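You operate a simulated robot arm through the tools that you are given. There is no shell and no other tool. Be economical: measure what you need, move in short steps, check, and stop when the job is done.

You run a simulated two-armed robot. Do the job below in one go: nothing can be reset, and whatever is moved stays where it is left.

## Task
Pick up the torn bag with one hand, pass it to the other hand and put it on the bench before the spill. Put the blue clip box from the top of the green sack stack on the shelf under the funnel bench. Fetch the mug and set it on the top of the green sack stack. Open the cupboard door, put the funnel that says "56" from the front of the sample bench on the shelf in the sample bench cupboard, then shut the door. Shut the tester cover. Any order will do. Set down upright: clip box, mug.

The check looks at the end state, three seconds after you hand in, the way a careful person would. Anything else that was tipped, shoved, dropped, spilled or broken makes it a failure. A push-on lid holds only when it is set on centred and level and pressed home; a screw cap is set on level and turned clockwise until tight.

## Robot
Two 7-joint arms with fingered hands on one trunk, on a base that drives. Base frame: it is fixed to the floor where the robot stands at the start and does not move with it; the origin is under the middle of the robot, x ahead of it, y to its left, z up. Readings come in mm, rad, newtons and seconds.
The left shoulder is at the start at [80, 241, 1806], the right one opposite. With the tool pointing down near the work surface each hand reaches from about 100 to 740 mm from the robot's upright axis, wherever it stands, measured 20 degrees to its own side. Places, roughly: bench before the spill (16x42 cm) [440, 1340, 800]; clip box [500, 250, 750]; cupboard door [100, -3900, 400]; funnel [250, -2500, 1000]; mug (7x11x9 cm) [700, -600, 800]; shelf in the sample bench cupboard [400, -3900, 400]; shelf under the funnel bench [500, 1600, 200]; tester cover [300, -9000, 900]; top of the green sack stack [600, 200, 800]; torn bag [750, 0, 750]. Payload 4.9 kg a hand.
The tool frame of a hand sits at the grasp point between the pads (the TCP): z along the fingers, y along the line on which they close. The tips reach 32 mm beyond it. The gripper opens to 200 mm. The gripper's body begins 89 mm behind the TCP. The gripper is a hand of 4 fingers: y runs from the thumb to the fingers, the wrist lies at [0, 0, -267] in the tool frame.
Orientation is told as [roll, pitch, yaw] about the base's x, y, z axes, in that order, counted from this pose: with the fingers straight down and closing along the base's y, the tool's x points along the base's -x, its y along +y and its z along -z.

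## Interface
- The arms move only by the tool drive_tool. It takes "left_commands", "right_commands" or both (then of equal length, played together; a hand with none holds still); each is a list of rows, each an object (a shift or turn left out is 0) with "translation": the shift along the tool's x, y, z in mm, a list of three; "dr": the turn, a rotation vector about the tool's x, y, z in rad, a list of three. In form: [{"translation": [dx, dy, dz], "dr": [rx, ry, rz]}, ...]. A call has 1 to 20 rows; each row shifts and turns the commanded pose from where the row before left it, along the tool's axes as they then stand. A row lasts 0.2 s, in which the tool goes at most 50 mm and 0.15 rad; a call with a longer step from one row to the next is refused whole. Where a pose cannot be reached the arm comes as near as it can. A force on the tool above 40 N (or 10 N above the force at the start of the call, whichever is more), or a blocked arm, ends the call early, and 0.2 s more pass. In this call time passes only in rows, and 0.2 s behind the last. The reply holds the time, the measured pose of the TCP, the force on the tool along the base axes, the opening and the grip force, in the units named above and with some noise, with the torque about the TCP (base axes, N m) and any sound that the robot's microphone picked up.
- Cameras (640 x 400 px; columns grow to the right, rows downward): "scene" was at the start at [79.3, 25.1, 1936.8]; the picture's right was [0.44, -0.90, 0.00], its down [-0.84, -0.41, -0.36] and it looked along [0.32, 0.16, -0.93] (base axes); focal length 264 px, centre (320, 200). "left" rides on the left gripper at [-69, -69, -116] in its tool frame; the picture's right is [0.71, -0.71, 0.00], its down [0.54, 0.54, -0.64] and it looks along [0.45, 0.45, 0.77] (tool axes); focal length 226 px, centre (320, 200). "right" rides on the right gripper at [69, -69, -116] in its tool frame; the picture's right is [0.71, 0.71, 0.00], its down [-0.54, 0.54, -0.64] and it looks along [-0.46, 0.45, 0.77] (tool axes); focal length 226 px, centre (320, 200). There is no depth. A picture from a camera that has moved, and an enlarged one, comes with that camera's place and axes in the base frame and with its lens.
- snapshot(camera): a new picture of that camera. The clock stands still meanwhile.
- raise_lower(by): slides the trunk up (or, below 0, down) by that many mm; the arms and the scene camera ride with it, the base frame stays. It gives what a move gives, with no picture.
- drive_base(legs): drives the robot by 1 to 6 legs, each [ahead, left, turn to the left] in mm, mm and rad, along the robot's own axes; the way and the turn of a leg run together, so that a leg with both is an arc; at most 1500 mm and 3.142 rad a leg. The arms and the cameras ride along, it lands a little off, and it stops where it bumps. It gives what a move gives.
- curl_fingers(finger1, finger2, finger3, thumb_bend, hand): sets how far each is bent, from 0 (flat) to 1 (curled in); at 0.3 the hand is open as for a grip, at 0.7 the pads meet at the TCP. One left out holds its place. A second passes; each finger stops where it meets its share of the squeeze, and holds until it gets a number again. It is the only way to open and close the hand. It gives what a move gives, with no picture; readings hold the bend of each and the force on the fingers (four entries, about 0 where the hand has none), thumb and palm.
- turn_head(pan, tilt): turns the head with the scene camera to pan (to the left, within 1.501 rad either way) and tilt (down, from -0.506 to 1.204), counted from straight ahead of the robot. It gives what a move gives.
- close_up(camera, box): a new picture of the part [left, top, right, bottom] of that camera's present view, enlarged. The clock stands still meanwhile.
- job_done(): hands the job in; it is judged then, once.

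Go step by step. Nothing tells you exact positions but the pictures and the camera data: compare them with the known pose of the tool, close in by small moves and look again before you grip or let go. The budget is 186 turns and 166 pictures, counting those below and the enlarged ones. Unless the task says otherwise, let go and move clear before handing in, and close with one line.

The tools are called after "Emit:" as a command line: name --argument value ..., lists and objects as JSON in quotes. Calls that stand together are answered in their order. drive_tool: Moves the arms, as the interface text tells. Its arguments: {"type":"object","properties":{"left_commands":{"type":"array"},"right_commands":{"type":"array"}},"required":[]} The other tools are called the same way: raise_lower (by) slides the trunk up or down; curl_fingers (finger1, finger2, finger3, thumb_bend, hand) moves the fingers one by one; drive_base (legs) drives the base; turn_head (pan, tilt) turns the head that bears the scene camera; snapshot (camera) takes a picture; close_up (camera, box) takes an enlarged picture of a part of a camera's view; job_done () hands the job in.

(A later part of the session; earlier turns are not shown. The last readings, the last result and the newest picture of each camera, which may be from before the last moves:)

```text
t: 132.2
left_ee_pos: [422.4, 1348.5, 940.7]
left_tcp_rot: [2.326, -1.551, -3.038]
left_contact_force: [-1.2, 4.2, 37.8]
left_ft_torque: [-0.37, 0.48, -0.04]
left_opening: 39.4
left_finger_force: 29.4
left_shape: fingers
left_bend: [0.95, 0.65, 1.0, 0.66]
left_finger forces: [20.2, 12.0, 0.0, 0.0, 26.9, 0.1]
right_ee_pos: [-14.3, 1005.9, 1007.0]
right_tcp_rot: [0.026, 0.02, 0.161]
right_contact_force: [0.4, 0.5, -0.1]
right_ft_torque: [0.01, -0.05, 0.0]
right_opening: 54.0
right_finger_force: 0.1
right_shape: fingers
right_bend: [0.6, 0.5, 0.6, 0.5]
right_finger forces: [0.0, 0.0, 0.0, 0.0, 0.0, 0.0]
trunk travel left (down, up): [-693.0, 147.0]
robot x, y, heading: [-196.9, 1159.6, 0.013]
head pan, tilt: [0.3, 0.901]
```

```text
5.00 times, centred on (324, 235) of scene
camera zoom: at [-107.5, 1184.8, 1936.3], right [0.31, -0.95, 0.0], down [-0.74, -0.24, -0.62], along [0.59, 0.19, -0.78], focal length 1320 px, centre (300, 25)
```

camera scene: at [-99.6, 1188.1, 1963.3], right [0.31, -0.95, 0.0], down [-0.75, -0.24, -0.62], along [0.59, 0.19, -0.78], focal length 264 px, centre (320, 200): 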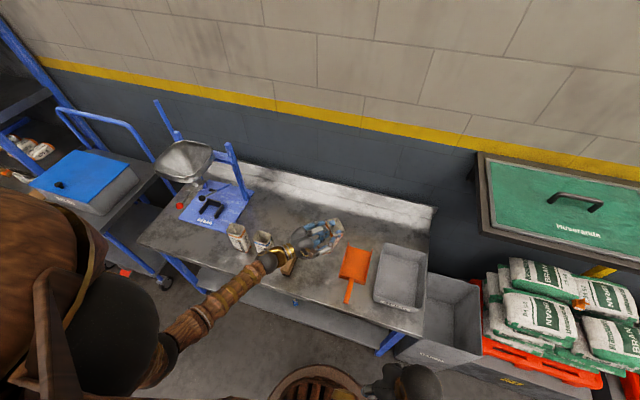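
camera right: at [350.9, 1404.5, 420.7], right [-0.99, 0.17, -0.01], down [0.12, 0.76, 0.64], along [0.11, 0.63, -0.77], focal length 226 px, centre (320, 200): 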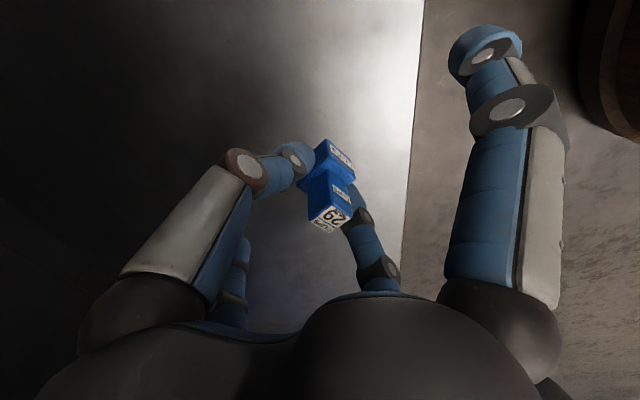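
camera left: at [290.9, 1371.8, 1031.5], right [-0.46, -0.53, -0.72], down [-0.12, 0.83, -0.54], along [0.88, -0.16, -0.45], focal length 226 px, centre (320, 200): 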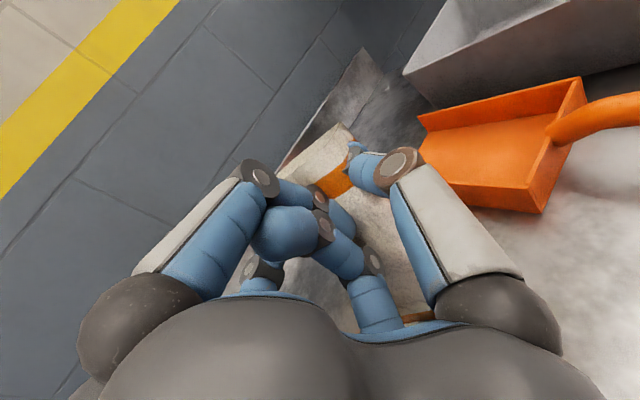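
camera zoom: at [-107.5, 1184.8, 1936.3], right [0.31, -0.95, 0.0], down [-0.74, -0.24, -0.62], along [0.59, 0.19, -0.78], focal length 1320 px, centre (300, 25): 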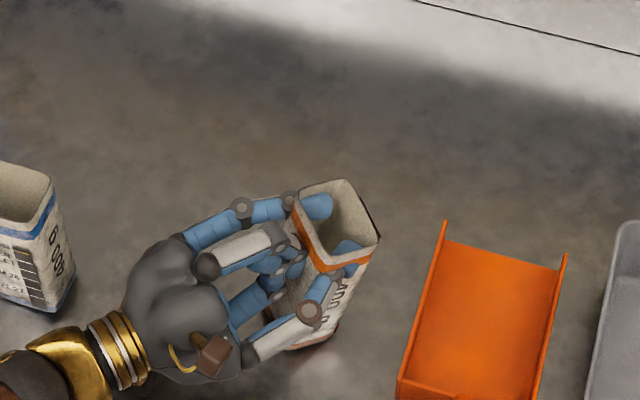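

Contact reached. Relieve a few mm, then release slowly.

Emit:
raise_lower --by 5

Emit:
curl_fingers --hand "left" --finger2 0.6 --thumb_bend 0.6

Emit:
close_up --camera "scene" --box '[260, 195, 388, 275]'

```text
t: 132.7
left_ee_pos: [421.6, 1346.4, 940.6]
left_tcp_rot: [1.979, -1.558, -2.695]
left_contact_force: [-0.2, 1.6, 20.4]
left_ft_torque: [-0.22, 0.28, -0.03]
left_opening: 39.4
left_finger_force: 16.4
left_shape: fingers
left_bend: [0.95, 0.65, 1.0, 0.66]
left_finger forces: [0.1, 11.1, 0.0, 0.1, 21.6, 0.0]
right_ee_pos: [-11.3, 1005.6, 1010.7]
right_tcp_rot: [0.027, 0.021, 0.162]
right_contact_force: [0.0, 0.8, 0.4]
right_ft_torque: [-0.01, -0.01, 0.01]
right_opening: 53.9
right_finger_force: 0.0
right_shape: fingers
right_bend: [0.6, 0.5, 0.6, 0.5]
right_finger forces: [0.0, 0.1, 0.0, 0.1, 0.1, 0.0]
trunk travel left (down, up): [-698.0, 142.0]
robot x, y, heading: [-202.3, 1162.8, 0.011]
head pan, tilt: [0.3, 0.901]
```

```text
t: 133.7
left_ee_pos: [424.1, 1347.2, 940.5]
left_tcp_rot: [1.938, -1.559, -2.655]
left_contact_force: [0.1, -0.3, 3.6]
left_ft_torque: [-0.15, 0.12, -0.02]
left_opening: 47.7
left_finger_force: 2.2
left_shape: fingers
left_bend: [0.94, 0.6, 1.0, 0.6]
left_finger forces: [0.0, 0.0, 0.0, 0.0, 3.7, 0.1]
right_ee_pos: [-10.6, 1006.2, 1009.3]
right_tcp_rot: [0.026, 0.023, 0.163]
right_contact_force: [-0.4, 0.8, -0.2]
right_ft_torque: [0.01, 0.03, 0.01]
right_opening: 54.0
right_finger_force: 0.0
right_shape: fingers
right_bend: [0.6, 0.5, 0.6, 0.5]
right_finger forces: [0.0, 0.1, 0.0, 0.0, 0.0, 0.1]
trunk travel left (down, up): [-698.0, 142.0]
robot x, y, heading: [-206.1, 1159.8, 0.017]
head pan, tilt: [0.3, 0.901]
```

```text
5.00 times, centred on (324, 235) of scene
camera zoom: at [-101.3, 1184.8, 1940.4], right [0.31, -0.95, 0.0], down [-0.75, -0.24, -0.62], along [0.59, 0.19, -0.78], focal length 1320 px, centre (300, 25)
```

zoom: 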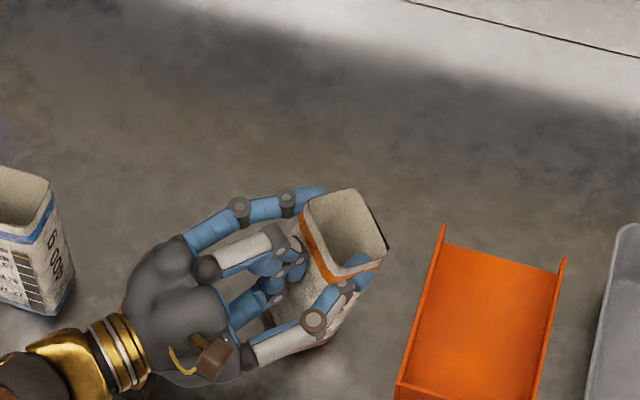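

The bag stands on its own. Open wider and withdraw straight back.

Emit:
curl_fingers --hand "left" --finger2 0.5 --thumb_bend 0.5

Emit:
drive_tool --left_commands '[{"translation": [0, 0, -10]}, {"translation": [0, 0, -25]}, {"translation": [0, 0, -30]}, {"translation": [0, 0, -30]}, {"translation": [-40, 0, 0]}, {"translation": [-45, 0, 0]}, {"translation": [-45, 0, 0]}]'

Emit:
snapshot --camera "scene"

```text
t: 134.7
left_ee_pos: [423.4, 1347.6, 941.3]
left_tcp_rot: [1.995, -1.558, -2.714]
left_contact_force: [0.6, 1.0, 0.1]
left_ft_torque: [0.02, 0.02, 0.02]
left_opening: 66.0
left_finger_force: 0.0
left_shape: fingers
left_bend: [0.94, 0.5, 1.0, 0.5]
left_finger forces: [0.0, 0.1, 0.1, 0.0, 0.0, 0.0]
right_ee_pos: [-9.6, 1004.6, 1011.5]
right_tcp_rot: [0.026, 0.023, 0.163]
right_contact_force: [0.5, 0.3, 0.7]
right_ft_torque: [-0.02, -0.02, 0.03]
right_opening: 54.0
right_finger_force: 0.1
right_shape: fingers
right_bend: [0.6, 0.5, 0.6, 0.5]
right_finger forces: [0.0, 0.0, 0.0, 0.1, 0.0, 0.0]
trunk travel left (down, up): [-698.0, 142.0]
robot x, y, heading: [-200.5, 1163.7, 0.017]
head pan, tilt: [0.3, 0.901]
```

```text
t: 136.3
left_ee_pos: [348.3, 1408.4, 1071.0]
left_tcp_rot: [2.052, -1.558, -2.768]
left_contact_force: [0.9, 1.0, 0.6]
left_ft_torque: [0.01, -0.01, 0.01]
left_opening: 65.9
left_finger_force: 0.0
left_shape: fingers
left_bend: [0.94, 0.5, 1.0, 0.5]
left_finger forces: [0.0, 0.1, 0.0, 0.0, 0.0, 0.0]
right_ee_pos: [-9.9, 1005.7, 1011.0]
right_tcp_rot: [0.027, 0.023, 0.163]
right_contact_force: [0.0, 0.5, 0.2]
right_ft_torque: [0.0, -0.01, 0.02]
right_opening: 54.2
right_finger_force: 0.0
right_shape: fingers
right_bend: [0.6, 0.5, 0.6, 0.5]
right_finger forces: [0.0, 0.0, 0.1, 0.1, 0.0, 0.0]
trunk travel left (down, up): [-698.0, 142.0]
robot x, y, heading: [-202.9, 1156.2, 0.014]
head pan, tilt: [0.3, 0.901]
```

```text
68 pictures are left
camera scene: at [-101.8, 1185.5, 1940.4], right [0.31, -0.95, 0.0], down [-0.75, -0.24, -0.62], along [0.59, 0.19, -0.78], focal length 264 px, centre (320, 200)
```

scene: 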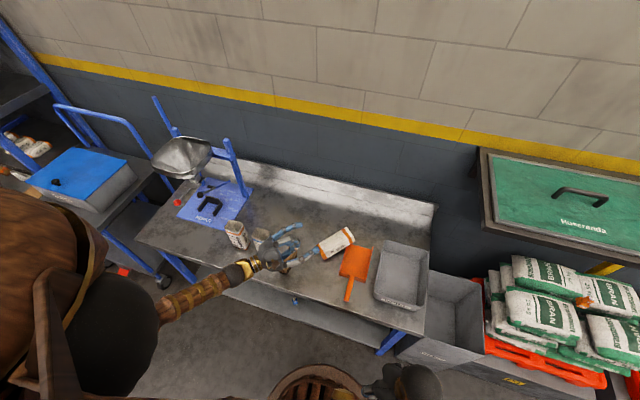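

The bag seems to have tipped over while I withdrew. Zoom in.

Emit:
close_up --camera "scene" --box '[240, 200, 432, 320]'

```text
3.33 times, centred on (336, 260) of scene
camera zoom: at [-101.8, 1185.5, 1940.4], right [0.31, -0.95, 0.0], down [-0.75, -0.24, -0.62], along [0.59, 0.19, -0.78], focal length 880 px, centre (267, 0)
```

zoom: 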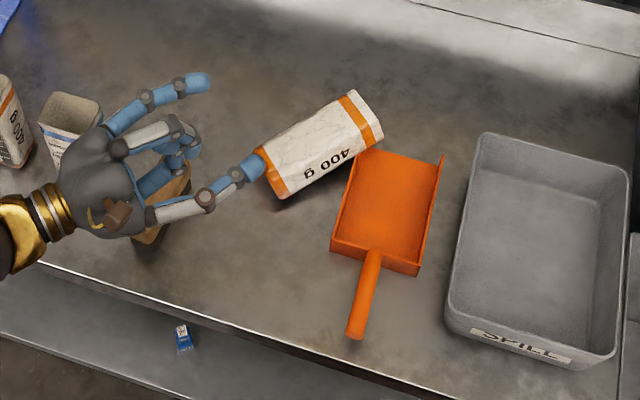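

The bag fell over and lies diagonally next to the shovel. I'll regrip it pointing down and lay it flat, clear in the strip — no more standing. First pitch the hand down.

Emit:
drive_tool --left_commands '[{"dr": [0, 0.1428, 0]}, {"dr": [0, 0.1428, 0]}, {"dr": [0, 0.1428, 0]}, {"dr": [0, 0.1428, 0]}, {"dr": [0, 0.1428, 0]}, {"dr": [0, 0.1428, 0]}, {"dr": [0, 0.1428, 0]}, {"dr": [0, 0.1428, 0]}, {"dr": [0, 0.1428, 0]}, {"dr": [0, 0.1428, 0]}, {"dr": [0, 0.1428, 0]}]'

Emit:
snapshot --camera "left"

```text
t: 138.7
left_ee_pos: [340.4, 1409.7, 1065.3]
left_tcp_rot: [0.012, -0.002, -0.716]
left_contact_force: [-0.7, 0.1, 0.0]
left_ft_torque: [0.03, 0.01, 0.0]
left_opening: 66.1
left_finger_force: 0.0
left_shape: fingers
left_bend: [0.94, 0.5, 1.0, 0.5]
left_finger forces: [0.0, 0.0, 0.0, 0.0, 0.0, 0.0]
left hand out of reach, approached as far as the arm can: row 11
right_ee_pos: [-9.6, 1003.2, 1009.4]
right_tcp_rot: [0.028, 0.021, 0.163]
right_contact_force: [0.2, -0.5, 0.1]
right_ft_torque: [0.01, -0.01, 0.0]
right_opening: 53.7
right_finger_force: 0.0
right_shape: fingers
right_bend: [0.6, 0.5, 0.6, 0.5]
right_finger forces: [0.0, 0.1, 0.0, 0.1, 0.0, 0.0]
trunk travel left (down, up): [-698.0, 142.0]
robot x, y, heading: [-205.6, 1159.7, 0.013]
head pan, tilt: [0.3, 0.901]
```

```text
66 pictures are left
camera left: at [345.9, 1311.5, 1181.3], right [-1.0, -0.07, -0.01], down [-0.06, 0.76, 0.65], along [-0.04, 0.65, -0.76], focal length 226 px, centre (320, 200)
```

left: 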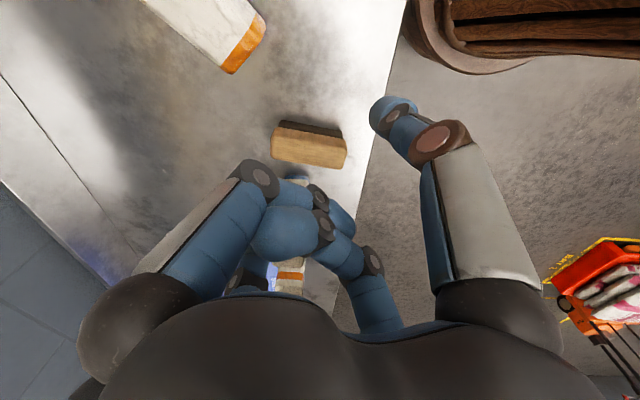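

Now move above the bag's lower half and align.

Emit:
drive_tool --left_commands '[{"translation": [-40, 7.7, 0]}, {"translation": [-40, 7.7, 0]}, {"translation": [-40, 7.7, 0]}, {"translation": [-40, 7.7, 0]}, {"translation": [0, 0, 40], "dr": [0, 0, -0.148]}, {"translation": [0, 0, 45]}, {"translation": [0, 0, 45]}, {"translation": [0, 0, 30]}]'

Emit:
close_up --camera "left" --box '[160, 40, 480, 240]'

Emit:
close_up --camera "scene" --box '[240, 200, 432, 320]'

```text
t: 140.5
left_ee_pos: [485.4, 1330.3, 908.5]
left_tcp_rot: [0.01, -0.007, -0.567]
left_contact_force: [0.4, -0.8, -0.2]
left_ft_torque: [-0.01, -0.02, 0.02]
left_opening: 65.9
left_finger_force: 0.1
left_shape: fingers
left_bend: [0.94, 0.5, 1.0, 0.5]
left_finger forces: [0.1, 0.1, 0.1, 0.0, 0.0, 0.0]
left hand out of reach, approached as far as the arm can: row 1
right_ee_pos: [-11.3, 1006.2, 1011.0]
right_tcp_rot: [0.027, 0.023, 0.163]
right_contact_force: [-0.8, 0.3, -0.4]
right_ft_torque: [0.0, -0.05, -0.03]
right_opening: 53.8
right_finger_force: 0.1
right_shape: fingers
right_bend: [0.6, 0.5, 0.6, 0.5]
right_finger forces: [0.0, 0.0, 0.1, 0.0, 0.0, 0.0]
trunk travel left (down, up): [-698.0, 142.0]
robot x, y, heading: [-201.7, 1160.6, 0.013]
head pan, tilt: [0.3, 0.901]
```

```text
2.00 times, centred on (320, 140) of left
camera zoom: at [504.4, 1233.8, 1024.2], right [-0.98, -0.22, -0.01], down [-0.17, 0.74, 0.64], along [-0.13, 0.63, -0.76], focal length 452 px, centre (320, 320)
```

zoom: 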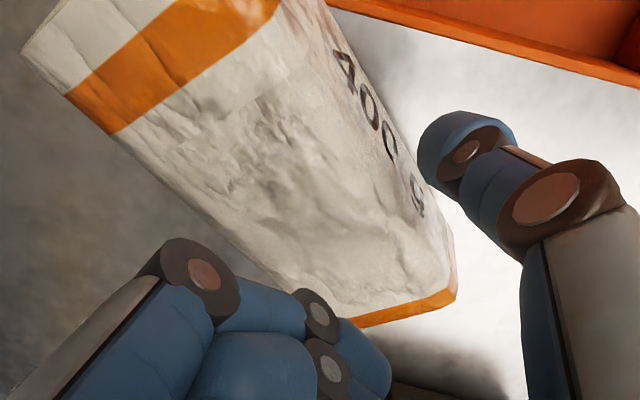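

```text
3.33 times, centred on (336, 260) of scene
camera zoom: at [-101.4, 1184.9, 1940.5], right [0.31, -0.95, 0.0], down [-0.75, -0.24, -0.62], along [0.59, 0.19, -0.78], focal length 880 px, centre (267, 0)
```

zoom: 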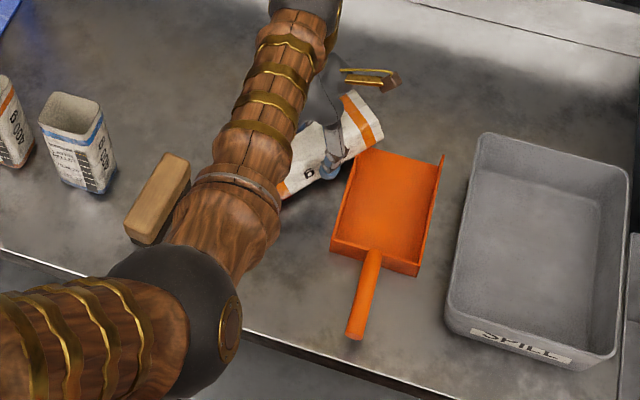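

Aligned well. Small yaw tweak, descend and pinch.

Emit:
drive_tool --left_commands '[{"translation": [0, 0, 30], "dr": [0, 0, 0.09]}, {"translation": [0, 0, 20]}, {"translation": [0, 0, 7]}]'

Emit:
curl_fingers --hand "left" --finger2 0.66 --thumb_bend 0.65

Emit:
close_up --camera "left" --box '[160, 40, 480, 240]'

```text
t: 141.2
left_ee_pos: [486.1, 1330.9, 862.6]
left_tcp_rot: [0.024, -0.018, -0.657]
left_contact_force: [-6.3, 6.1, 27.5]
left_ft_torque: [-0.3, -0.18, -0.05]
left_opening: 68.8
left_finger_force: 23.5
left_shape: fingers
left_bend: [0.94, 0.5, 1.0, 0.5]
left_finger forces: [44.9, 0.0, 0.0, 0.0, 1.2, 0.0]
right_ee_pos: [-13.7, 1005.9, 1010.9]
right_tcp_rot: [0.026, 0.02, 0.163]
right_contact_force: [0.3, -0.1, -0.5]
right_ft_torque: [0.04, 0.0, -0.01]
right_opening: 53.9
right_finger_force: 0.0
right_shape: fingers
right_bend: [0.6, 0.5, 0.6, 0.5]
right_finger forces: [0.0, 0.1, 0.0, 0.0, 0.0, 0.0]
trunk travel left (down, up): [-698.0, 142.0]
robot x, y, heading: [-205.2, 1162.0, 0.012]
head pan, tilt: [0.3, 0.901]
stopped in row 3 (left hand): the force on the tool passed its limit at 48 N (the readings are from after the stop); the commanded pose is now the measured one
```

```text
t: 142.4
left_ee_pos: [490.4, 1328.6, 863.7]
left_tcp_rot: [0.021, -0.021, -0.659]
left_contact_force: [-6.1, 0.7, 25.7]
left_ft_torque: [-0.54, 0.26, -0.1]
left_opening: 65.7
left_finger_force: 34.4
left_shape: fingers
left_bend: [0.94, 0.61, 1.0, 0.56]
left_finger forces: [37.9, 8.4, 0.0, 0.1, 22.2, 0.0]
right_ee_pos: [-11.9, 1005.7, 1009.9]
right_tcp_rot: [0.027, 0.023, 0.163]
right_contact_force: [1.0, 0.2, 0.1]
right_ft_torque: [0.02, 0.0, -0.02]
right_opening: 53.7
right_finger_force: 0.0
right_shape: fingers
right_bend: [0.6, 0.5, 0.6, 0.5]
right_finger forces: [0.0, 0.0, 0.0, 0.0, 0.0, 0.0]
trunk travel left (down, up): [-698.0, 142.0]
robot x, y, heading: [-203.8, 1160.2, 0.012]
head pan, tilt: [0.3, 0.901]
stopped (left hand): the force on the tool passed its limit at 40 N (the readings are from after the stop); the commanded pose is now the measured one
```

```text
2.00 times, centred on (320, 140) of left
camera zoom: at [500.0, 1232.1, 980.0], right [-0.99, -0.13, -0.03], down [-0.12, 0.76, 0.64], along [-0.06, 0.64, -0.77], focal length 452 px, centre (320, 320)
```

zoom: 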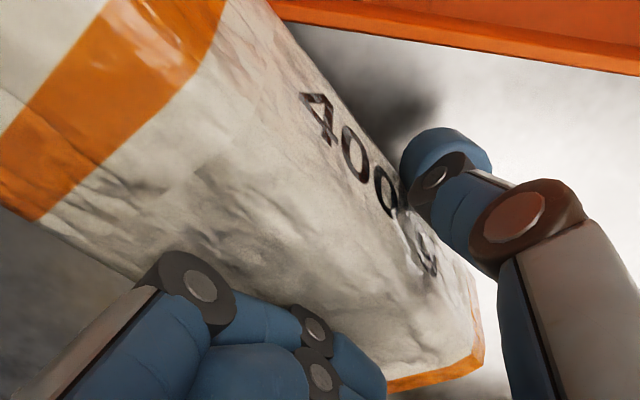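

The bag lies on its narrower side (≈68 mm tall), so I touched early. Raise a few mm and pinch.

Emit:
curl_fingers --hand "left" --finger2 0.55 --thumb_bend 0.52

Emit:
drive_tool --left_commands '[{"translation": [0, 0, -6]}, {}]'

Emit:
curl_fingers --hand "left" --finger2 0.66 --thumb_bend 0.65

```text
t: 143.4
left_ee_pos: [490.4, 1329.9, 864.4]
left_tcp_rot: [0.02, -0.021, -0.658]
left_contact_force: [4.4, 6.6, 32.4]
left_ft_torque: [-0.25, -0.25, 0.08]
left_opening: 66.7
left_finger_force: 24.6
left_shape: fingers
left_bend: [0.94, 0.55, 1.0, 0.52]
left_finger forces: [48.6, 0.0, 0.1, 0.0, 0.4, 0.0]
right_ee_pos: [-11.6, 1006.0, 1011.8]
right_tcp_rot: [0.024, 0.02, 0.16]
right_contact_force: [0.1, -0.5, 0.4]
right_ft_torque: [-0.04, 0.0, -0.02]
right_opening: 53.6
right_finger_force: 0.1
right_shape: fingers
right_bend: [0.6, 0.5, 0.6, 0.5]
right_finger forces: [0.0, 0.0, 0.0, 0.1, 0.0, 0.0]
trunk travel left (down, up): [-698.0, 142.0]
robot x, y, heading: [-205.2, 1160.5, 0.009]
head pan, tilt: [0.3, 0.901]
```

```text
t: 144.0
left_ee_pos: [487.9, 1329.5, 865.7]
left_tcp_rot: [0.018, -0.016, -0.658]
left_contact_force: [-0.3, 2.6, 3.5]
left_ft_torque: [-0.05, -0.04, -0.01]
left_opening: 64.1
left_finger_force: 0.9
left_shape: fingers
left_bend: [0.94, 0.55, 1.0, 0.52]
left_finger forces: [0.0, 0.0, 0.0, 0.0, 0.2, 0.1]
right_ee_pos: [-9.8, 1006.6, 1010.7]
right_tcp_rot: [0.027, 0.022, 0.162]
right_contact_force: [0.6, 0.1, -0.1]
right_ft_torque: [0.01, -0.02, -0.01]
right_opening: 53.8
right_finger_force: 0.1
right_shape: fingers
right_bend: [0.6, 0.5, 0.6, 0.5]
right_finger forces: [0.1, 0.0, 0.1, 0.0, 0.0, 0.0]
trunk travel left (down, up): [-698.0, 142.0]
robot x, y, heading: [-201.8, 1158.9, 0.015]
head pan, tilt: [0.3, 0.901]
```

```text
t: 145.0
left_ee_pos: [490.8, 1330.1, 866.1]
left_tcp_rot: [0.019, -0.016, -0.656]
left_contact_force: [-0.7, 0.6, 0.6]
left_ft_torque: [0.02, -0.02, 0.04]
left_opening: 54.7
left_finger_force: 11.2
left_shape: fingers
left_bend: [0.94, 0.57, 1.0, 0.6]
left_finger forces: [0.1, 11.4, 0.0, 0.1, 11.8, 0.1]
right_ee_pos: [-8.9, 1006.6, 1009.4]
right_tcp_rot: [0.027, 0.022, 0.162]
right_contact_force: [0.1, -0.1, -0.3]
right_ft_torque: [0.02, -0.01, 0.01]
right_opening: 53.9
right_finger_force: 0.1
right_shape: fingers
right_bend: [0.6, 0.5, 0.6, 0.5]
right_finger forces: [0.0, 0.0, 0.0, 0.0, 0.0, 0.0]
trunk travel left (down, up): [-698.0, 142.0]
robot x, y, heading: [-200.1, 1162.2, 0.016]
head pan, tilt: [0.3, 0.901]
```

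Gripped. Lift, shift toward the middle of the strip and lay it down.

Emit:
drive_tool --left_commands '[{"translation": [0, 0, -20]}, {"translation": [0, 0, -40]}, {"translation": [37, -6, 0]}, {"translation": [38, -6, 0]}, {"translation": [0, 0, 30]}, {"translation": [0, 0, 18]}]'

Emit:
close_up --camera "scene" --box '[240, 200, 432, 320]'

Emit:
snapshot --camera "left"

```text
t: 146.4
left_ee_pos: [425.0, 1365.9, 876.6]
left_tcp_rot: [0.02, -0.017, -0.66]
left_contact_force: [0.0, 0.2, -0.5]
left_ft_torque: [0.0, 0.01, 0.0]
left_opening: 54.5
left_finger_force: 11.7
left_shape: fingers
left_bend: [0.94, 0.57, 1.0, 0.6]
left_finger forces: [0.0, 11.5, 0.1, 0.1, 11.7, 0.0]
right_ee_pos: [-8.9, 1005.4, 1010.3]
right_tcp_rot: [0.026, 0.024, 0.161]
right_contact_force: [-0.4, 0.0, -0.7]
right_ft_torque: [0.01, 0.03, -0.01]
right_opening: 54.0
right_finger_force: 0.0
right_shape: fingers
right_bend: [0.6, 0.5, 0.6, 0.5]
right_finger forces: [0.1, 0.0, 0.0, 0.0, 0.1, 0.0]
trunk travel left (down, up): [-698.0, 142.0]
robot x, y, heading: [-203.0, 1165.7, 0.011]
head pan, tilt: [0.3, 0.901]
```

```text
3.33 times, centred on (336, 260) of scene
camera zoom: at [-98.9, 1184.8, 1940.3], right [0.31, -0.95, 0.0], down [-0.75, -0.24, -0.62], along [0.59, 0.19, -0.78], focal length 880 px, centre (267, 0)
```

zoom: 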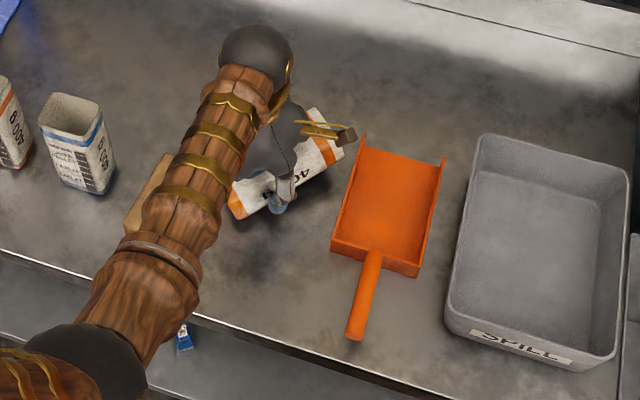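

```text
61 pictures are left
camera left: at [434.2, 1268.5, 992.6], right [-0.99, -0.13, -0.02], down [-0.11, 0.76, 0.64], along [-0.06, 0.64, -0.76], focal length 226 px, centre (320, 200)
```

left: 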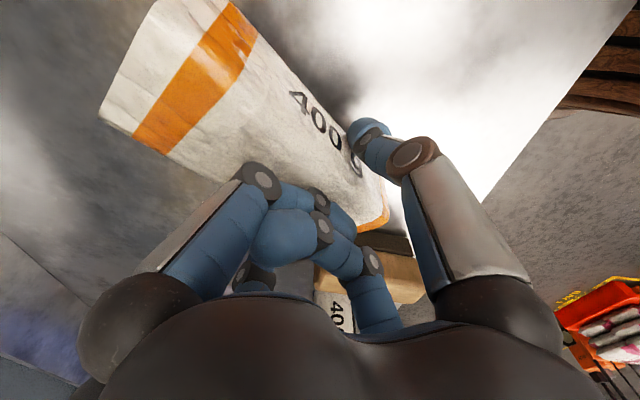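

Clear of everything. Lower to contact, release and rise.

Emit:
drive_tool --left_commands '[{"translation": [0, 0, 5]}, {"translation": [0, 0, 3]}, {"translation": [0, 0, 3]}]'

Emit:
curl_fingers --hand "left" --finger2 0.48 --thumb_bend 0.48

Emit:
drive_tool --left_commands '[{"translation": [0, 0, -10]}, {"translation": [0, 0, -30]}, {"translation": [0, 0, -45]}, {"translation": [0, 0, -45]}, {"translation": [0, 0, -45]}]'

Emit:
close_up --camera "left" --box '[160, 0, 480, 200]'

```text
t: 147.2
left_ee_pos: [423.3, 1366.6, 866.0]
left_tcp_rot: [0.019, -0.018, -0.658]
left_contact_force: [0.0, -0.5, -0.6]
left_ft_torque: [0.03, -0.01, -0.03]
left_opening: 54.8
left_finger_force: 11.6
left_shape: fingers
left_bend: [0.94, 0.57, 1.0, 0.6]
left_finger forces: [0.0, 11.4, 0.0, 0.1, 11.7, 0.1]
right_ee_pos: [-11.2, 1006.8, 1010.6]
right_tcp_rot: [0.025, 0.021, 0.162]
right_contact_force: [-0.4, -0.2, 0.0]
right_ft_torque: [0.02, 0.0, 0.02]
right_opening: 53.9
right_finger_force: 0.1
right_shape: fingers
right_bend: [0.6, 0.5, 0.6, 0.5]
right_finger forces: [0.1, 0.2, 0.0, 0.0, 0.0, 0.0]
trunk travel left (down, up): [-698.0, 142.0]
robot x, y, heading: [-201.2, 1165.1, 0.013]
head pan, tilt: [0.3, 0.901]
```

```text
t: 148.2
left_ee_pos: [422.7, 1367.2, 866.5]
left_tcp_rot: [0.019, -0.017, -0.658]
left_contact_force: [0.0, -0.1, 0.2]
left_ft_torque: [0.04, 0.01, -0.01]
left_opening: 70.7
left_finger_force: 0.2
left_shape: fingers
left_bend: [0.94, 0.48, 1.0, 0.48]
left_finger forces: [0.1, 0.1, 0.0, 0.0, 0.1, 0.0]
right_ee_pos: [-9.4, 1005.2, 1010.9]
right_tcp_rot: [0.026, 0.024, 0.164]
right_contact_force: [0.5, 0.5, 0.4]
right_ft_torque: [0.02, 0.02, -0.02]
right_opening: 53.9
right_finger_force: 0.0
right_shape: fingers
right_bend: [0.6, 0.5, 0.6, 0.5]
right_finger forces: [0.1, 0.0, 0.1, 0.0, 0.0, 0.0]
trunk travel left (down, up): [-698.0, 142.0]
robot x, y, heading: [-200.6, 1158.0, 0.012]
head pan, tilt: [0.3, 0.901]
```

```text
t: 149.4
left_ee_pos: [418.7, 1365.9, 1040.5]
left_tcp_rot: [0.016, -0.015, -0.657]
left_contact_force: [0.1, 1.0, 0.1]
left_ft_torque: [-0.03, 0.0, -0.02]
left_opening: 70.8
left_finger_force: 0.2
left_shape: fingers
left_bend: [0.94, 0.48, 1.0, 0.48]
left_finger forces: [0.0, 0.0, 0.0, 0.1, 0.1, 0.0]
right_ee_pos: [-10.0, 1006.4, 1010.2]
right_tcp_rot: [0.027, 0.022, 0.162]
right_contact_force: [0.5, -0.5, 0.6]
right_ft_torque: [0.04, -0.01, -0.02]
right_opening: 54.0
right_finger_force: 0.0
right_shape: fingers
right_bend: [0.6, 0.5, 0.6, 0.5]
right_finger forces: [0.0, 0.0, 0.1, 0.0, 0.0, 0.1]
trunk travel left (down, up): [-698.0, 142.0]
robot x, y, heading: [-202.7, 1162.4, 0.011]
head pan, tilt: [0.3, 0.901]
```

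```text
2.00 times, centred on (320, 100) of left
camera zoom: at [427.3, 1269.0, 1158.0], right [-0.99, -0.13, -0.02], down [-0.11, 0.76, 0.64], along [-0.06, 0.64, -0.76], focal length 452 px, centre (320, 400)
```

zoom: 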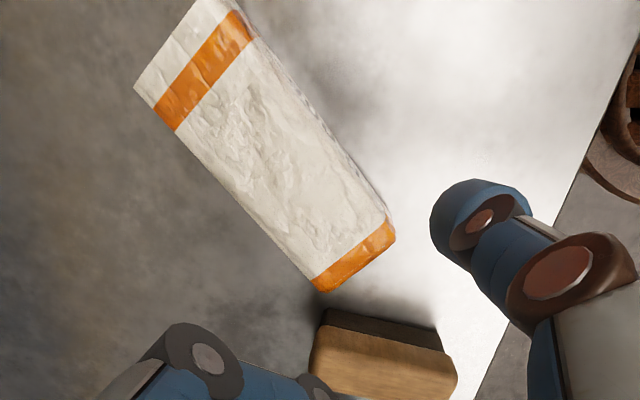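

The bag lies flat in the clear strip. Now pull the left hand in and drive to the blue stack for the mug.

Emit:
drive_tool --left_commands '[{"translation": [39, -30, 0]}, {"translation": [39, -30, 0]}, {"translation": [39, -30, 0]}, {"translation": [39, -30, 0]}, {"translation": [39, -30, 0]}, {"translation": [39, -30, 0]}]'

Emit:
drive_base --legs '[[0, -760, -0.012], [0, -750, 0], [195, 0, 0]]'

Emit:
turn_head --pan -0.3 --tilt 0.9

Emit:
snapshot --camera "scene"

```text
t: 150.8
left_ee_pos: [121.2, 1366.1, 1034.6]
left_tcp_rot: [0.021, -0.02, -0.658]
left_contact_force: [0.0, 0.3, 0.4]
left_ft_torque: [0.03, 0.01, 0.01]
left_opening: 70.8
left_finger_force: 0.0
left_shape: fingers
left_bend: [0.94, 0.48, 1.0, 0.48]
left_finger forces: [0.1, 0.0, 0.0, 0.0, 0.1, 0.0]
right_ee_pos: [-12.8, 1006.2, 1011.8]
right_tcp_rot: [0.026, 0.02, 0.161]
right_contact_force: [-0.2, -0.4, 0.1]
right_ft_torque: [-0.01, -0.03, -0.01]
right_opening: 53.9
right_finger_force: 0.1
right_shape: fingers
right_bend: [0.6, 0.5, 0.6, 0.5]
right_finger forces: [0.1, 0.0, 0.0, 0.0, 0.0, 0.0]
trunk travel left (down, up): [-698.0, 142.0]
robot x, y, heading: [-201.9, 1158.1, 0.012]
head pan, tilt: [0.3, 0.901]
```

```text
t: 159.8
left_ee_pos: [317.7, -153.6, 1033.8]
left_tcp_rot: [0.022, -0.019, -0.676]
left_contact_force: [-1.0, 0.8, 0.1]
left_ft_torque: [0.01, -0.07, 0.01]
left_opening: 71.0
left_finger_force: 0.1
left_shape: fingers
left_bend: [0.94, 0.48, 1.0, 0.48]
left_finger forces: [0.0, 0.0, 0.0, 0.0, 0.1, 0.1]
right_ee_pos: [176.5, -513.0, 1010.5]
right_tcp_rot: [0.024, 0.02, 0.144]
right_contact_force: [-0.5, 0.7, 0.6]
right_ft_torque: [0.01, -0.06, 0.0]
right_opening: 53.8
right_finger_force: 0.1
right_shape: fingers
right_bend: [0.6, 0.5, 0.6, 0.5]
right_finger forces: [0.0, 0.0, 0.0, 0.1, 0.0, 0.0]
trunk travel left (down, up): [-698.0, 142.0]
robot x, y, heading: [-6.2, -352.7, -0.007]
head pan, tilt: [0.3, 0.901]
```

```text
t: 160.8
left_ee_pos: [321.2, -153.4, 1034.0]
left_tcp_rot: [0.017, -0.017, -0.678]
left_contact_force: [-0.3, 0.3, -0.3]
left_ft_torque: [-0.01, 0.0, 0.0]
left_opening: 70.9
left_finger_force: 0.1
left_shape: fingers
left_bend: [0.94, 0.48, 1.0, 0.48]
left_finger forces: [0.0, 0.0, 0.0, 0.0, 0.0, 0.0]
right_ee_pos: [180.6, -513.0, 1010.2]
right_tcp_rot: [0.027, 0.025, 0.142]
right_contact_force: [0.1, -0.2, 0.5]
right_ft_torque: [0.02, -0.01, -0.02]
right_opening: 53.8
right_finger_force: 0.0
right_shape: fingers
right_bend: [0.6, 0.5, 0.6, 0.5]
right_finger forces: [0.0, 0.0, 0.0, 0.0, 0.1, 0.0]
trunk travel left (down, up): [-698.0, 142.0]
robot x, y, heading: [-6.7, -354.6, -0.005]
head pan, tilt: [-0.3, 0.901]
```

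```text
59 pictures are left
camera scene: at [94.1, -375.7, 1940.4], right [-0.3, -0.95, 0.0], down [-0.75, 0.23, -0.62], along [0.59, -0.19, -0.78], focal length 264 px, centre (320, 200)
```

scene: 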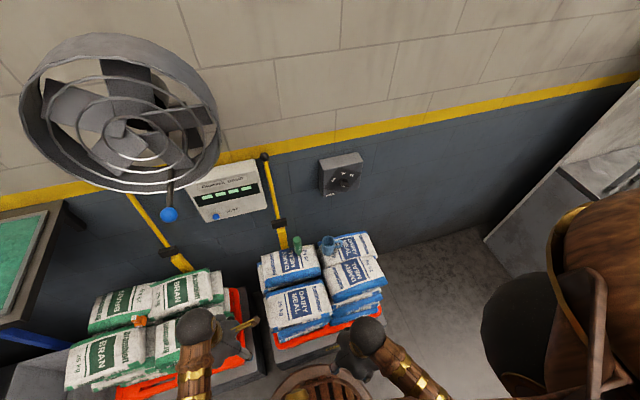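

Emit:
close_up --camera "scene" --box '[256, 210, 400, 300]'

```text
4.44 times, centred on (328, 255) of scene
camera zoom: at [94.1, -375.7, 1940.4], right [-0.3, -0.95, 0.0], down [-0.75, 0.23, -0.62], along [0.59, -0.19, -0.78], focal length 1173 px, centre (284, -44)
```

zoom: 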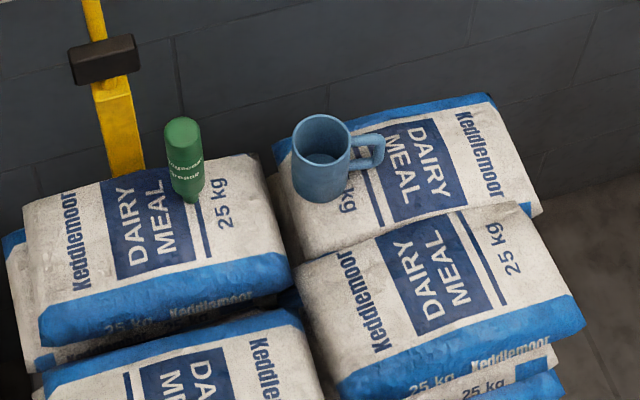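

The mug stands near [645,-598]. Bring the right hand over it.

Emit:
drive_tool --right_commands '[{"translation": [-44, -15, 0]}, {"translation": [-44, -15, 0]}, {"translation": [-44, -15, 0]}, {"translation": [-44, -15, 0]}, {"translation": [-44, -15, 0]}, {"translation": [-44, -15, 0]}, {"translation": [-44, -15, 0]}, {"translation": [-44, -15, 0]}, {"translation": [-44, -15, 0]}, {"dr": [0, 0, 0.142]}]'

Emit:
curl_fingers --hand "right" --finger1 0.3 --finger2 0.3 --finger3 0.3 --thumb_bend 0.3

Emit:
close_up --camera "right" --box '[200, 20, 440, 170]'

```text
t: 163.0
left_ee_pos: [319.4, -154.6, 1033.7]
left_tcp_rot: [0.02, -0.018, -0.677]
left_contact_force: [0.0, 0.2, 0.2]
left_ft_torque: [0.0, -0.02, -0.02]
left_opening: 70.7
left_finger_force: 0.0
left_shape: fingers
left_bend: [0.94, 0.48, 1.0, 0.48]
left_finger forces: [0.1, 0.0, 0.1, 0.0, 0.1, 0.0]
right_ee_pos: [589.7, -590.5, 998.9]
right_tcp_rot: [0.023, 0.026, 0.0]
right_contact_force: [-0.6, -1.2, 1.1]
right_ft_torque: [-0.04, -0.01, -0.01]
right_opening: 53.5
right_finger_force: 0.1
right_shape: fingers
right_bend: [0.6, 0.5, 0.6, 0.5]
right_finger forces: [0.1, 0.0, 0.0, 0.0, 0.0, 0.1]
trunk travel left (down, up): [-698.0, 142.0]
robot x, y, heading: [-8.5, -354.7, -0.007]
head pan, tilt: [-0.3, 0.901]
```

```text
t: 164.0
left_ee_pos: [321.4, -154.6, 1032.6]
left_tcp_rot: [0.016, -0.016, -0.676]
left_contact_force: [0.3, 0.2, 0.0]
left_ft_torque: [-0.01, 0.0, -0.01]
left_opening: 71.0
left_finger_force: 0.0
left_shape: fingers
left_bend: [0.94, 0.48, 1.0, 0.48]
left_finger forces: [0.0, 0.1, 0.0, 0.0, 0.1, 0.1]
right_ee_pos: [591.9, -589.4, 998.4]
right_tcp_rot: [0.024, 0.028, 0.002]
right_contact_force: [0.6, -0.6, 1.2]
right_ft_torque: [0.01, 0.03, -0.02]
right_opening: 139.8
right_finger_force: 0.1
right_shape: fingers
right_bend: [0.3, 0.3, 0.3, 0.3]
right_finger forces: [0.0, 0.1, 0.1, 0.0, 0.1, 0.1]
trunk travel left (down, up): [-698.0, 142.0]
robot x, y, heading: [-7.8, -356.8, -0.005]
head pan, tilt: [-0.3, 0.901]
```

```text
2.67 times, centred on (320, 95) of right
camera zoom: at [524.3, -661.0, 1114.6], right [-0.71, 0.71, 0.04], down [0.56, 0.53, 0.64], along [0.43, 0.47, -0.77], focal length 603 px, centre (320, 480)
```

zoom: 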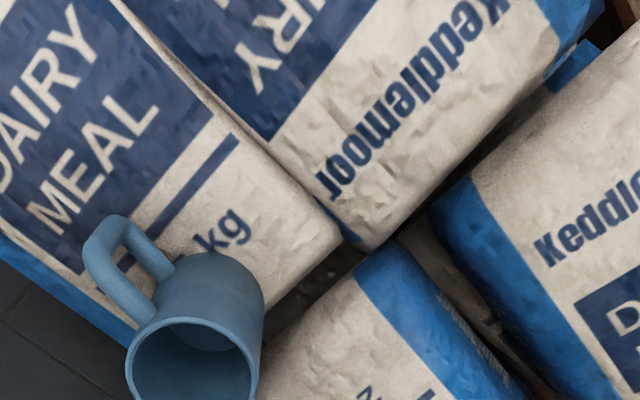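

Mug centre [651,-601], rim ≈878, base ≈790, handle toward −y. I'll grip with the ±x fingers; set the others clear of handle and bottle, move over and descend partway.

Emit:
curl_fingers --hand "right" --finger1 0.4 --finger2 0.45 --finger3 0.4 --thumb_bend 0.25

Emit:
drive_tool --right_commands '[{"translation": [-30, -6, 0], "dr": [0.024, -0.028, 0]}, {"translation": [-29, -6, 0]}, {"translation": [0, 0, 40]}, {"translation": [0, 0, 40]}]'

Emit:
snapshot --camera "right"

```text
t: 165.0
left_ee_pos: [321.3, -154.0, 1033.0]
left_tcp_rot: [0.02, -0.017, -0.677]
left_contact_force: [0.0, -0.1, -0.7]
left_ft_torque: [0.03, -0.01, 0.04]
left_opening: 70.8
left_finger_force: 0.0
left_shape: fingers
left_bend: [0.94, 0.48, 1.0, 0.48]
left_finger forces: [0.1, 0.0, 0.0, 0.1, 0.1, 0.0]
right_ee_pos: [589.8, -590.0, 998.3]
right_tcp_rot: [0.023, 0.028, 0.002]
right_contact_force: [0.3, -0.1, -1.0]
right_ft_torque: [0.0, -0.01, 0.02]
right_opening: 130.6
right_finger_force: 0.0
right_shape: fingers
right_bend: [0.4, 0.45, 0.4, 0.25]
right_finger forces: [0.1, 0.0, 0.0, 0.0, 0.0, 0.0]
trunk travel left (down, up): [-698.0, 142.0]
robot x, y, heading: [-9.7, -354.9, -0.006]
head pan, tilt: [-0.3, 0.901]
```

```text
t: 166.0
left_ee_pos: [321.2, -153.6, 1032.8]
left_tcp_rot: [0.018, -0.016, -0.677]
left_contact_force: [0.5, -0.4, 0.6]
left_ft_torque: [-0.02, 0.02, 0.03]
left_opening: 70.8
left_finger_force: 0.0
left_shape: fingers
left_bend: [0.94, 0.48, 1.0, 0.48]
left_finger forces: [0.0, 0.0, 0.0, 0.1, 0.0, 0.0]
right_ee_pos: [652.2, -601.6, 918.0]
right_tcp_rot: [-0.002, -0.001, 0.003]
right_contact_force: [0.7, 0.2, -0.2]
right_ft_torque: [-0.03, 0.02, -0.02]
right_opening: 130.7
right_finger_force: 0.0
right_shape: fingers
right_bend: [0.4, 0.45, 0.4, 0.25]
right_finger forces: [0.0, 0.0, 0.0, 0.1, 0.0, 0.0]
trunk travel left (down, up): [-698.0, 142.0]
robot x, y, heading: [-7.7, -356.3, -0.006]
head pan, tilt: [-0.3, 0.901]
```

```text
56 pictures are left
camera right: at [582.6, -669.2, 1034.1], right [-0.71, 0.71, 0.0], down [0.54, 0.54, 0.64], along [0.46, 0.45, -0.77], focal length 226 px, centre (320, 200)
```

right: 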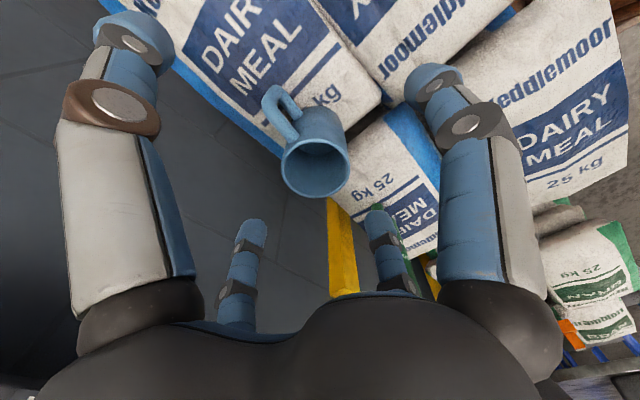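

Mug is centred. Descend to z≈852 and close the ±x fingers.

Emit:
drive_tool --right_commands '[{"translation": [-2, -2, 30]}, {"translation": [0, 0, 25]}, {"translation": [0, 0, 11]}]'

Emit:
curl_fingers --hand "right" --finger1 0.65 --finger3 0.65

Emit:
snapshot --camera "right"

```text
t: 166.8
left_ee_pos: [321.0, -153.9, 1033.3]
left_tcp_rot: [0.017, -0.018, -0.679]
left_contact_force: [-0.4, -0.4, 0.6]
left_ft_torque: [0.0, -0.03, -0.03]
left_opening: 70.7
left_finger_force: 0.1
left_shape: fingers
left_bend: [0.94, 0.48, 1.0, 0.48]
left_finger forces: [0.1, 0.0, 0.0, 0.0, 0.0, 0.0]
right_ee_pos: [653.8, -602.8, 852.1]
right_tcp_rot: [-0.003, -0.001, 0.001]
right_contact_force: [-0.3, -0.3, -1.0]
right_ft_torque: [-0.02, -0.02, -0.02]
right_opening: 130.7
right_finger_force: 0.0
right_shape: fingers
right_bend: [0.4, 0.45, 0.4, 0.25]
right_finger forces: [0.1, 0.0, 0.0, 0.1, 0.1, 0.0]
trunk travel left (down, up): [-698.0, 142.0]
robot x, y, heading: [-9.0, -352.7, -0.009]
head pan, tilt: [-0.3, 0.901]
```

```text
t: 167.8
left_ee_pos: [319.9, -155.0, 1032.9]
left_tcp_rot: [0.018, -0.017, -0.677]
left_contact_force: [0.4, 0.7, 0.1]
left_ft_torque: [-0.04, 0.02, 0.03]
left_opening: 70.9
left_finger_force: 0.0
left_shape: fingers
left_bend: [0.94, 0.48, 1.0, 0.48]
left_finger forces: [0.0, 0.1, 0.0, 0.1, 0.0, 0.0]
right_ee_pos: [653.5, -604.1, 851.1]
right_tcp_rot: [0.0, -0.002, 0.001]
right_contact_force: [-0.2, -0.1, 2.0]
right_ft_torque: [0.02, 0.05, 0.01]
right_opening: 107.6
right_finger_force: 6.1
right_shape: fingers
right_bend: [0.61, 0.45, 0.61, 0.25]
right_finger forces: [6.3, 0.0, 5.9, 0.0, 0.0, 0.1]
trunk travel left (down, up): [-698.0, 142.0]
robot x, y, heading: [-5.5, -352.1, -0.003]
head pan, tilt: [-0.3, 0.901]
```

```text
55 pictures are left
camera right: at [583.8, -672.0, 967.4], right [-0.71, 0.71, 0.0], down [0.54, 0.54, 0.64], along [0.46, 0.45, -0.77], focal length 226 px, centre (320, 200)
```

right: 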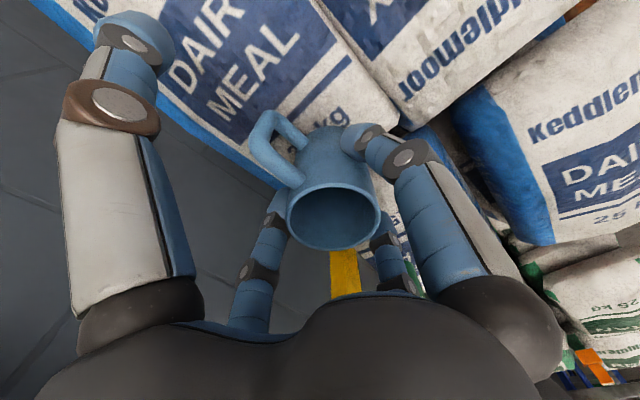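

Gripped; firm up and lift, then drive back to the green stack.

Emit:
curl_fingers --hand "right" --finger1 0.7 --finger3 0.7

Emit:
drive_tool --right_commands '[{"translation": [0, 0, -15]}, {"translation": [0, 0, -35]}, {"translation": [0, 0, -45]}, {"translation": [0, 0, -45]}, {"translation": [45, 5, 0]}, {"translation": [45, 5, 0]}, {"translation": [45, 5, 0]}]'

Emit:
close_up --camera "right" --box '[200, 75, 440, 225]'

```text
t: 168.8
left_ee_pos: [321.6, -154.1, 1034.5]
left_tcp_rot: [0.019, -0.02, -0.676]
left_contact_force: [0.2, -0.1, 0.2]
left_ft_torque: [-0.02, -0.03, -0.03]
left_opening: 70.8
left_finger_force: 0.1
left_shape: fingers
left_bend: [0.94, 0.48, 1.0, 0.48]
left_finger forces: [0.1, 0.0, 0.0, 0.0, 0.0, 0.1]
right_ee_pos: [654.3, -603.2, 850.9]
right_tcp_rot: [-0.002, -0.003, 0.003]
right_contact_force: [-0.1, -0.9, 1.2]
right_ft_torque: [-0.01, 0.0, 0.01]
right_opening: 107.9
right_finger_force: 8.2
right_shape: fingers
right_bend: [0.61, 0.45, 0.61, 0.25]
right_finger forces: [8.5, 0.0, 8.4, 0.0, 0.1, 0.0]
trunk travel left (down, up): [-698.0, 142.0]
robot x, y, heading: [-10.3, -352.6, -0.008]
head pan, tilt: [-0.3, 0.901]
```

```text
t: 170.4
left_ee_pos: [319.8, -155.6, 1033.8]
left_tcp_rot: [0.019, -0.016, -0.676]
left_contact_force: [0.0, 1.0, -0.3]
left_ft_torque: [0.01, -0.01, -0.04]
left_opening: 70.9
left_finger_force: 0.0
left_shape: fingers
left_bend: [0.94, 0.48, 1.0, 0.48]
left_finger forces: [0.0, 0.1, 0.0, 0.0, 0.1, 0.0]
right_ee_pos: [518.1, -586.4, 992.4]
right_tcp_rot: [-0.002, -0.001, 0.003]
right_contact_force: [-0.1, 0.8, -1.4]
right_ft_torque: [0.01, -0.02, -0.03]
right_opening: 107.8
right_finger_force: 7.7
right_shape: fingers
right_bend: [0.61, 0.45, 0.61, 0.25]
right_finger forces: [8.1, 0.1, 8.0, 0.1, 0.0, 0.1]
trunk travel left (down, up): [-698.0, 142.0]
robot x, y, heading: [-11.3, -352.1, -0.005]
head pan, tilt: [-0.3, 0.901]
```

```text
2.67 times, centred on (320, 150) of right
camera zoom: at [447.8, -654.9, 1108.1], right [-0.71, 0.71, 0.0], down [0.54, 0.54, 0.64], along [0.46, 0.45, -0.77], focal length 603 px, centre (320, 333)
```

zoom: 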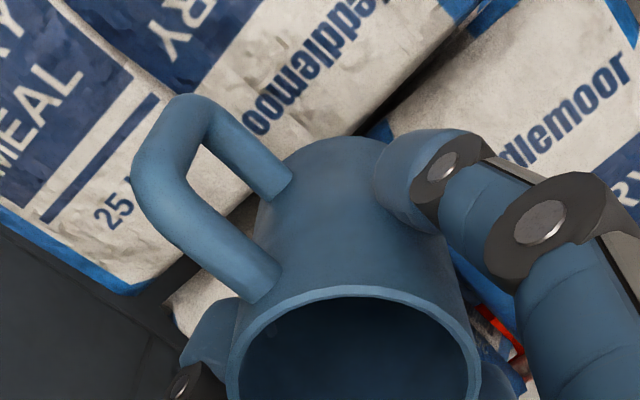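

Held upright. Pull the hand back further and drive left to the green stack.

Emit:
drive_tool --right_commands '[{"translation": [45, 10, 0]}, {"translation": [45, 10, 0]}]'

Emit:
drive_base --legs '[[0, 560, 0.005]]'

Emit:
turn_head --pan -0.2 --tilt 0.95

Emit:
snapshot --camera "scene"

```text
t: 171.0
left_ee_pos: [317.9, -153.7, 1033.4]
left_tcp_rot: [0.019, -0.02, -0.677]
left_contact_force: [-0.2, -0.2, -0.2]
left_ft_torque: [-0.02, -0.02, -0.01]
left_opening: 70.6
left_finger_force: 0.0
left_shape: fingers
left_bend: [0.94, 0.48, 1.0, 0.48]
left_finger forces: [0.0, 0.0, 0.1, 0.1, 0.0, 0.1]
right_ee_pos: [427.5, -566.3, 992.5]
right_tcp_rot: [-0.001, -0.006, 0.001]
right_contact_force: [-0.3, 0.4, -0.9]
right_ft_torque: [0.01, -0.02, 0.0]
right_opening: 107.8
right_finger_force: 8.2
right_shape: fingers
right_bend: [0.61, 0.45, 0.61, 0.25]
right_finger forces: [8.1, 0.0, 7.9, 0.1, 0.0, 0.1]
trunk travel left (down, up): [-698.0, 142.0]
robot x, y, heading: [-7.8, -353.9, -0.008]
head pan, tilt: [-0.3, 0.901]
```

```text
t: 174.2
left_ee_pos: [323.5, 403.1, 1033.6]
left_tcp_rot: [0.018, -0.016, -0.677]
left_contact_force: [-0.4, -0.8, 0.3]
left_ft_torque: [0.02, 0.0, -0.03]
left_opening: 70.7
left_finger_force: 0.0
left_shape: fingers
left_bend: [0.94, 0.48, 1.0, 0.48]
left_finger forces: [0.0, 0.1, 0.0, 0.1, 0.1, 0.1]
right_ee_pos: [433.8, -11.6, 990.6]
right_tcp_rot: [0.0, 0.001, 0.002]
right_contact_force: [0.3, -0.1, -1.6]
right_ft_torque: [0.01, 0.01, -0.03]
right_opening: 107.9
right_finger_force: 7.7
right_shape: fingers
right_bend: [0.61, 0.45, 0.61, 0.25]
right_finger forces: [8.0, 0.1, 7.9, 0.1, 0.0, 0.1]
trunk travel left (down, up): [-698.0, 142.0]
robot x, y, heading: [-6.1, 205.4, -0.003]
head pan, tilt: [-0.3, 0.901]
```

```text
t: 174.9
left_ee_pos: [322.8, 403.9, 1033.3]
left_tcp_rot: [0.019, -0.016, -0.677]
left_contact_force: [0.4, -0.8, -0.8]
left_ft_torque: [0.01, -0.01, -0.03]
left_opening: 70.9
left_finger_force: 0.0
left_shape: fingers
left_bend: [0.94, 0.48, 1.0, 0.48]
left_finger forces: [0.1, 0.1, 0.1, 0.0, 0.0, 0.0]
right_ee_pos: [433.5, -10.1, 989.5]
right_tcp_rot: [-0.003, 0.0, 0.002]
right_contact_force: [-0.4, -0.7, -0.8]
right_ft_torque: [0.02, -0.01, 0.01]
right_opening: 107.7
right_finger_force: 8.3
right_shape: fingers
right_bend: [0.61, 0.45, 0.61, 0.25]
right_finger forces: [8.0, 0.1, 7.8, 0.1, 0.1, 0.0]
trunk travel left (down, up): [-698.0, 142.0]
robot x, y, heading: [-7.2, 200.8, -0.002]
head pan, tilt: [-0.201, 0.949]
```

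```text
53 pictures are left
camera scene: at [94.6, 189.2, 1936.8], right [-0.2, -0.98, 0.0], down [-0.8, 0.17, -0.58], along [0.57, -0.12, -0.81], focal length 264 px, centre (320, 200)
```

scene: 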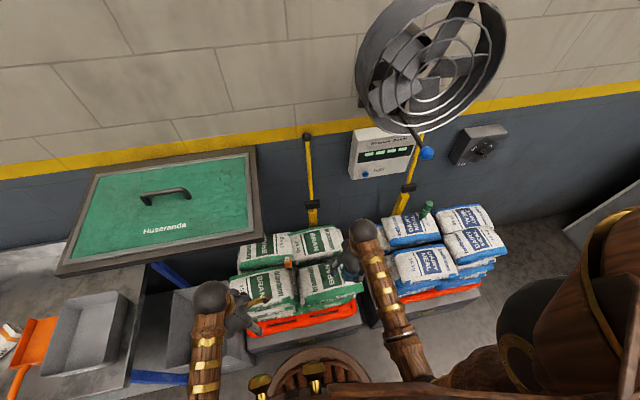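

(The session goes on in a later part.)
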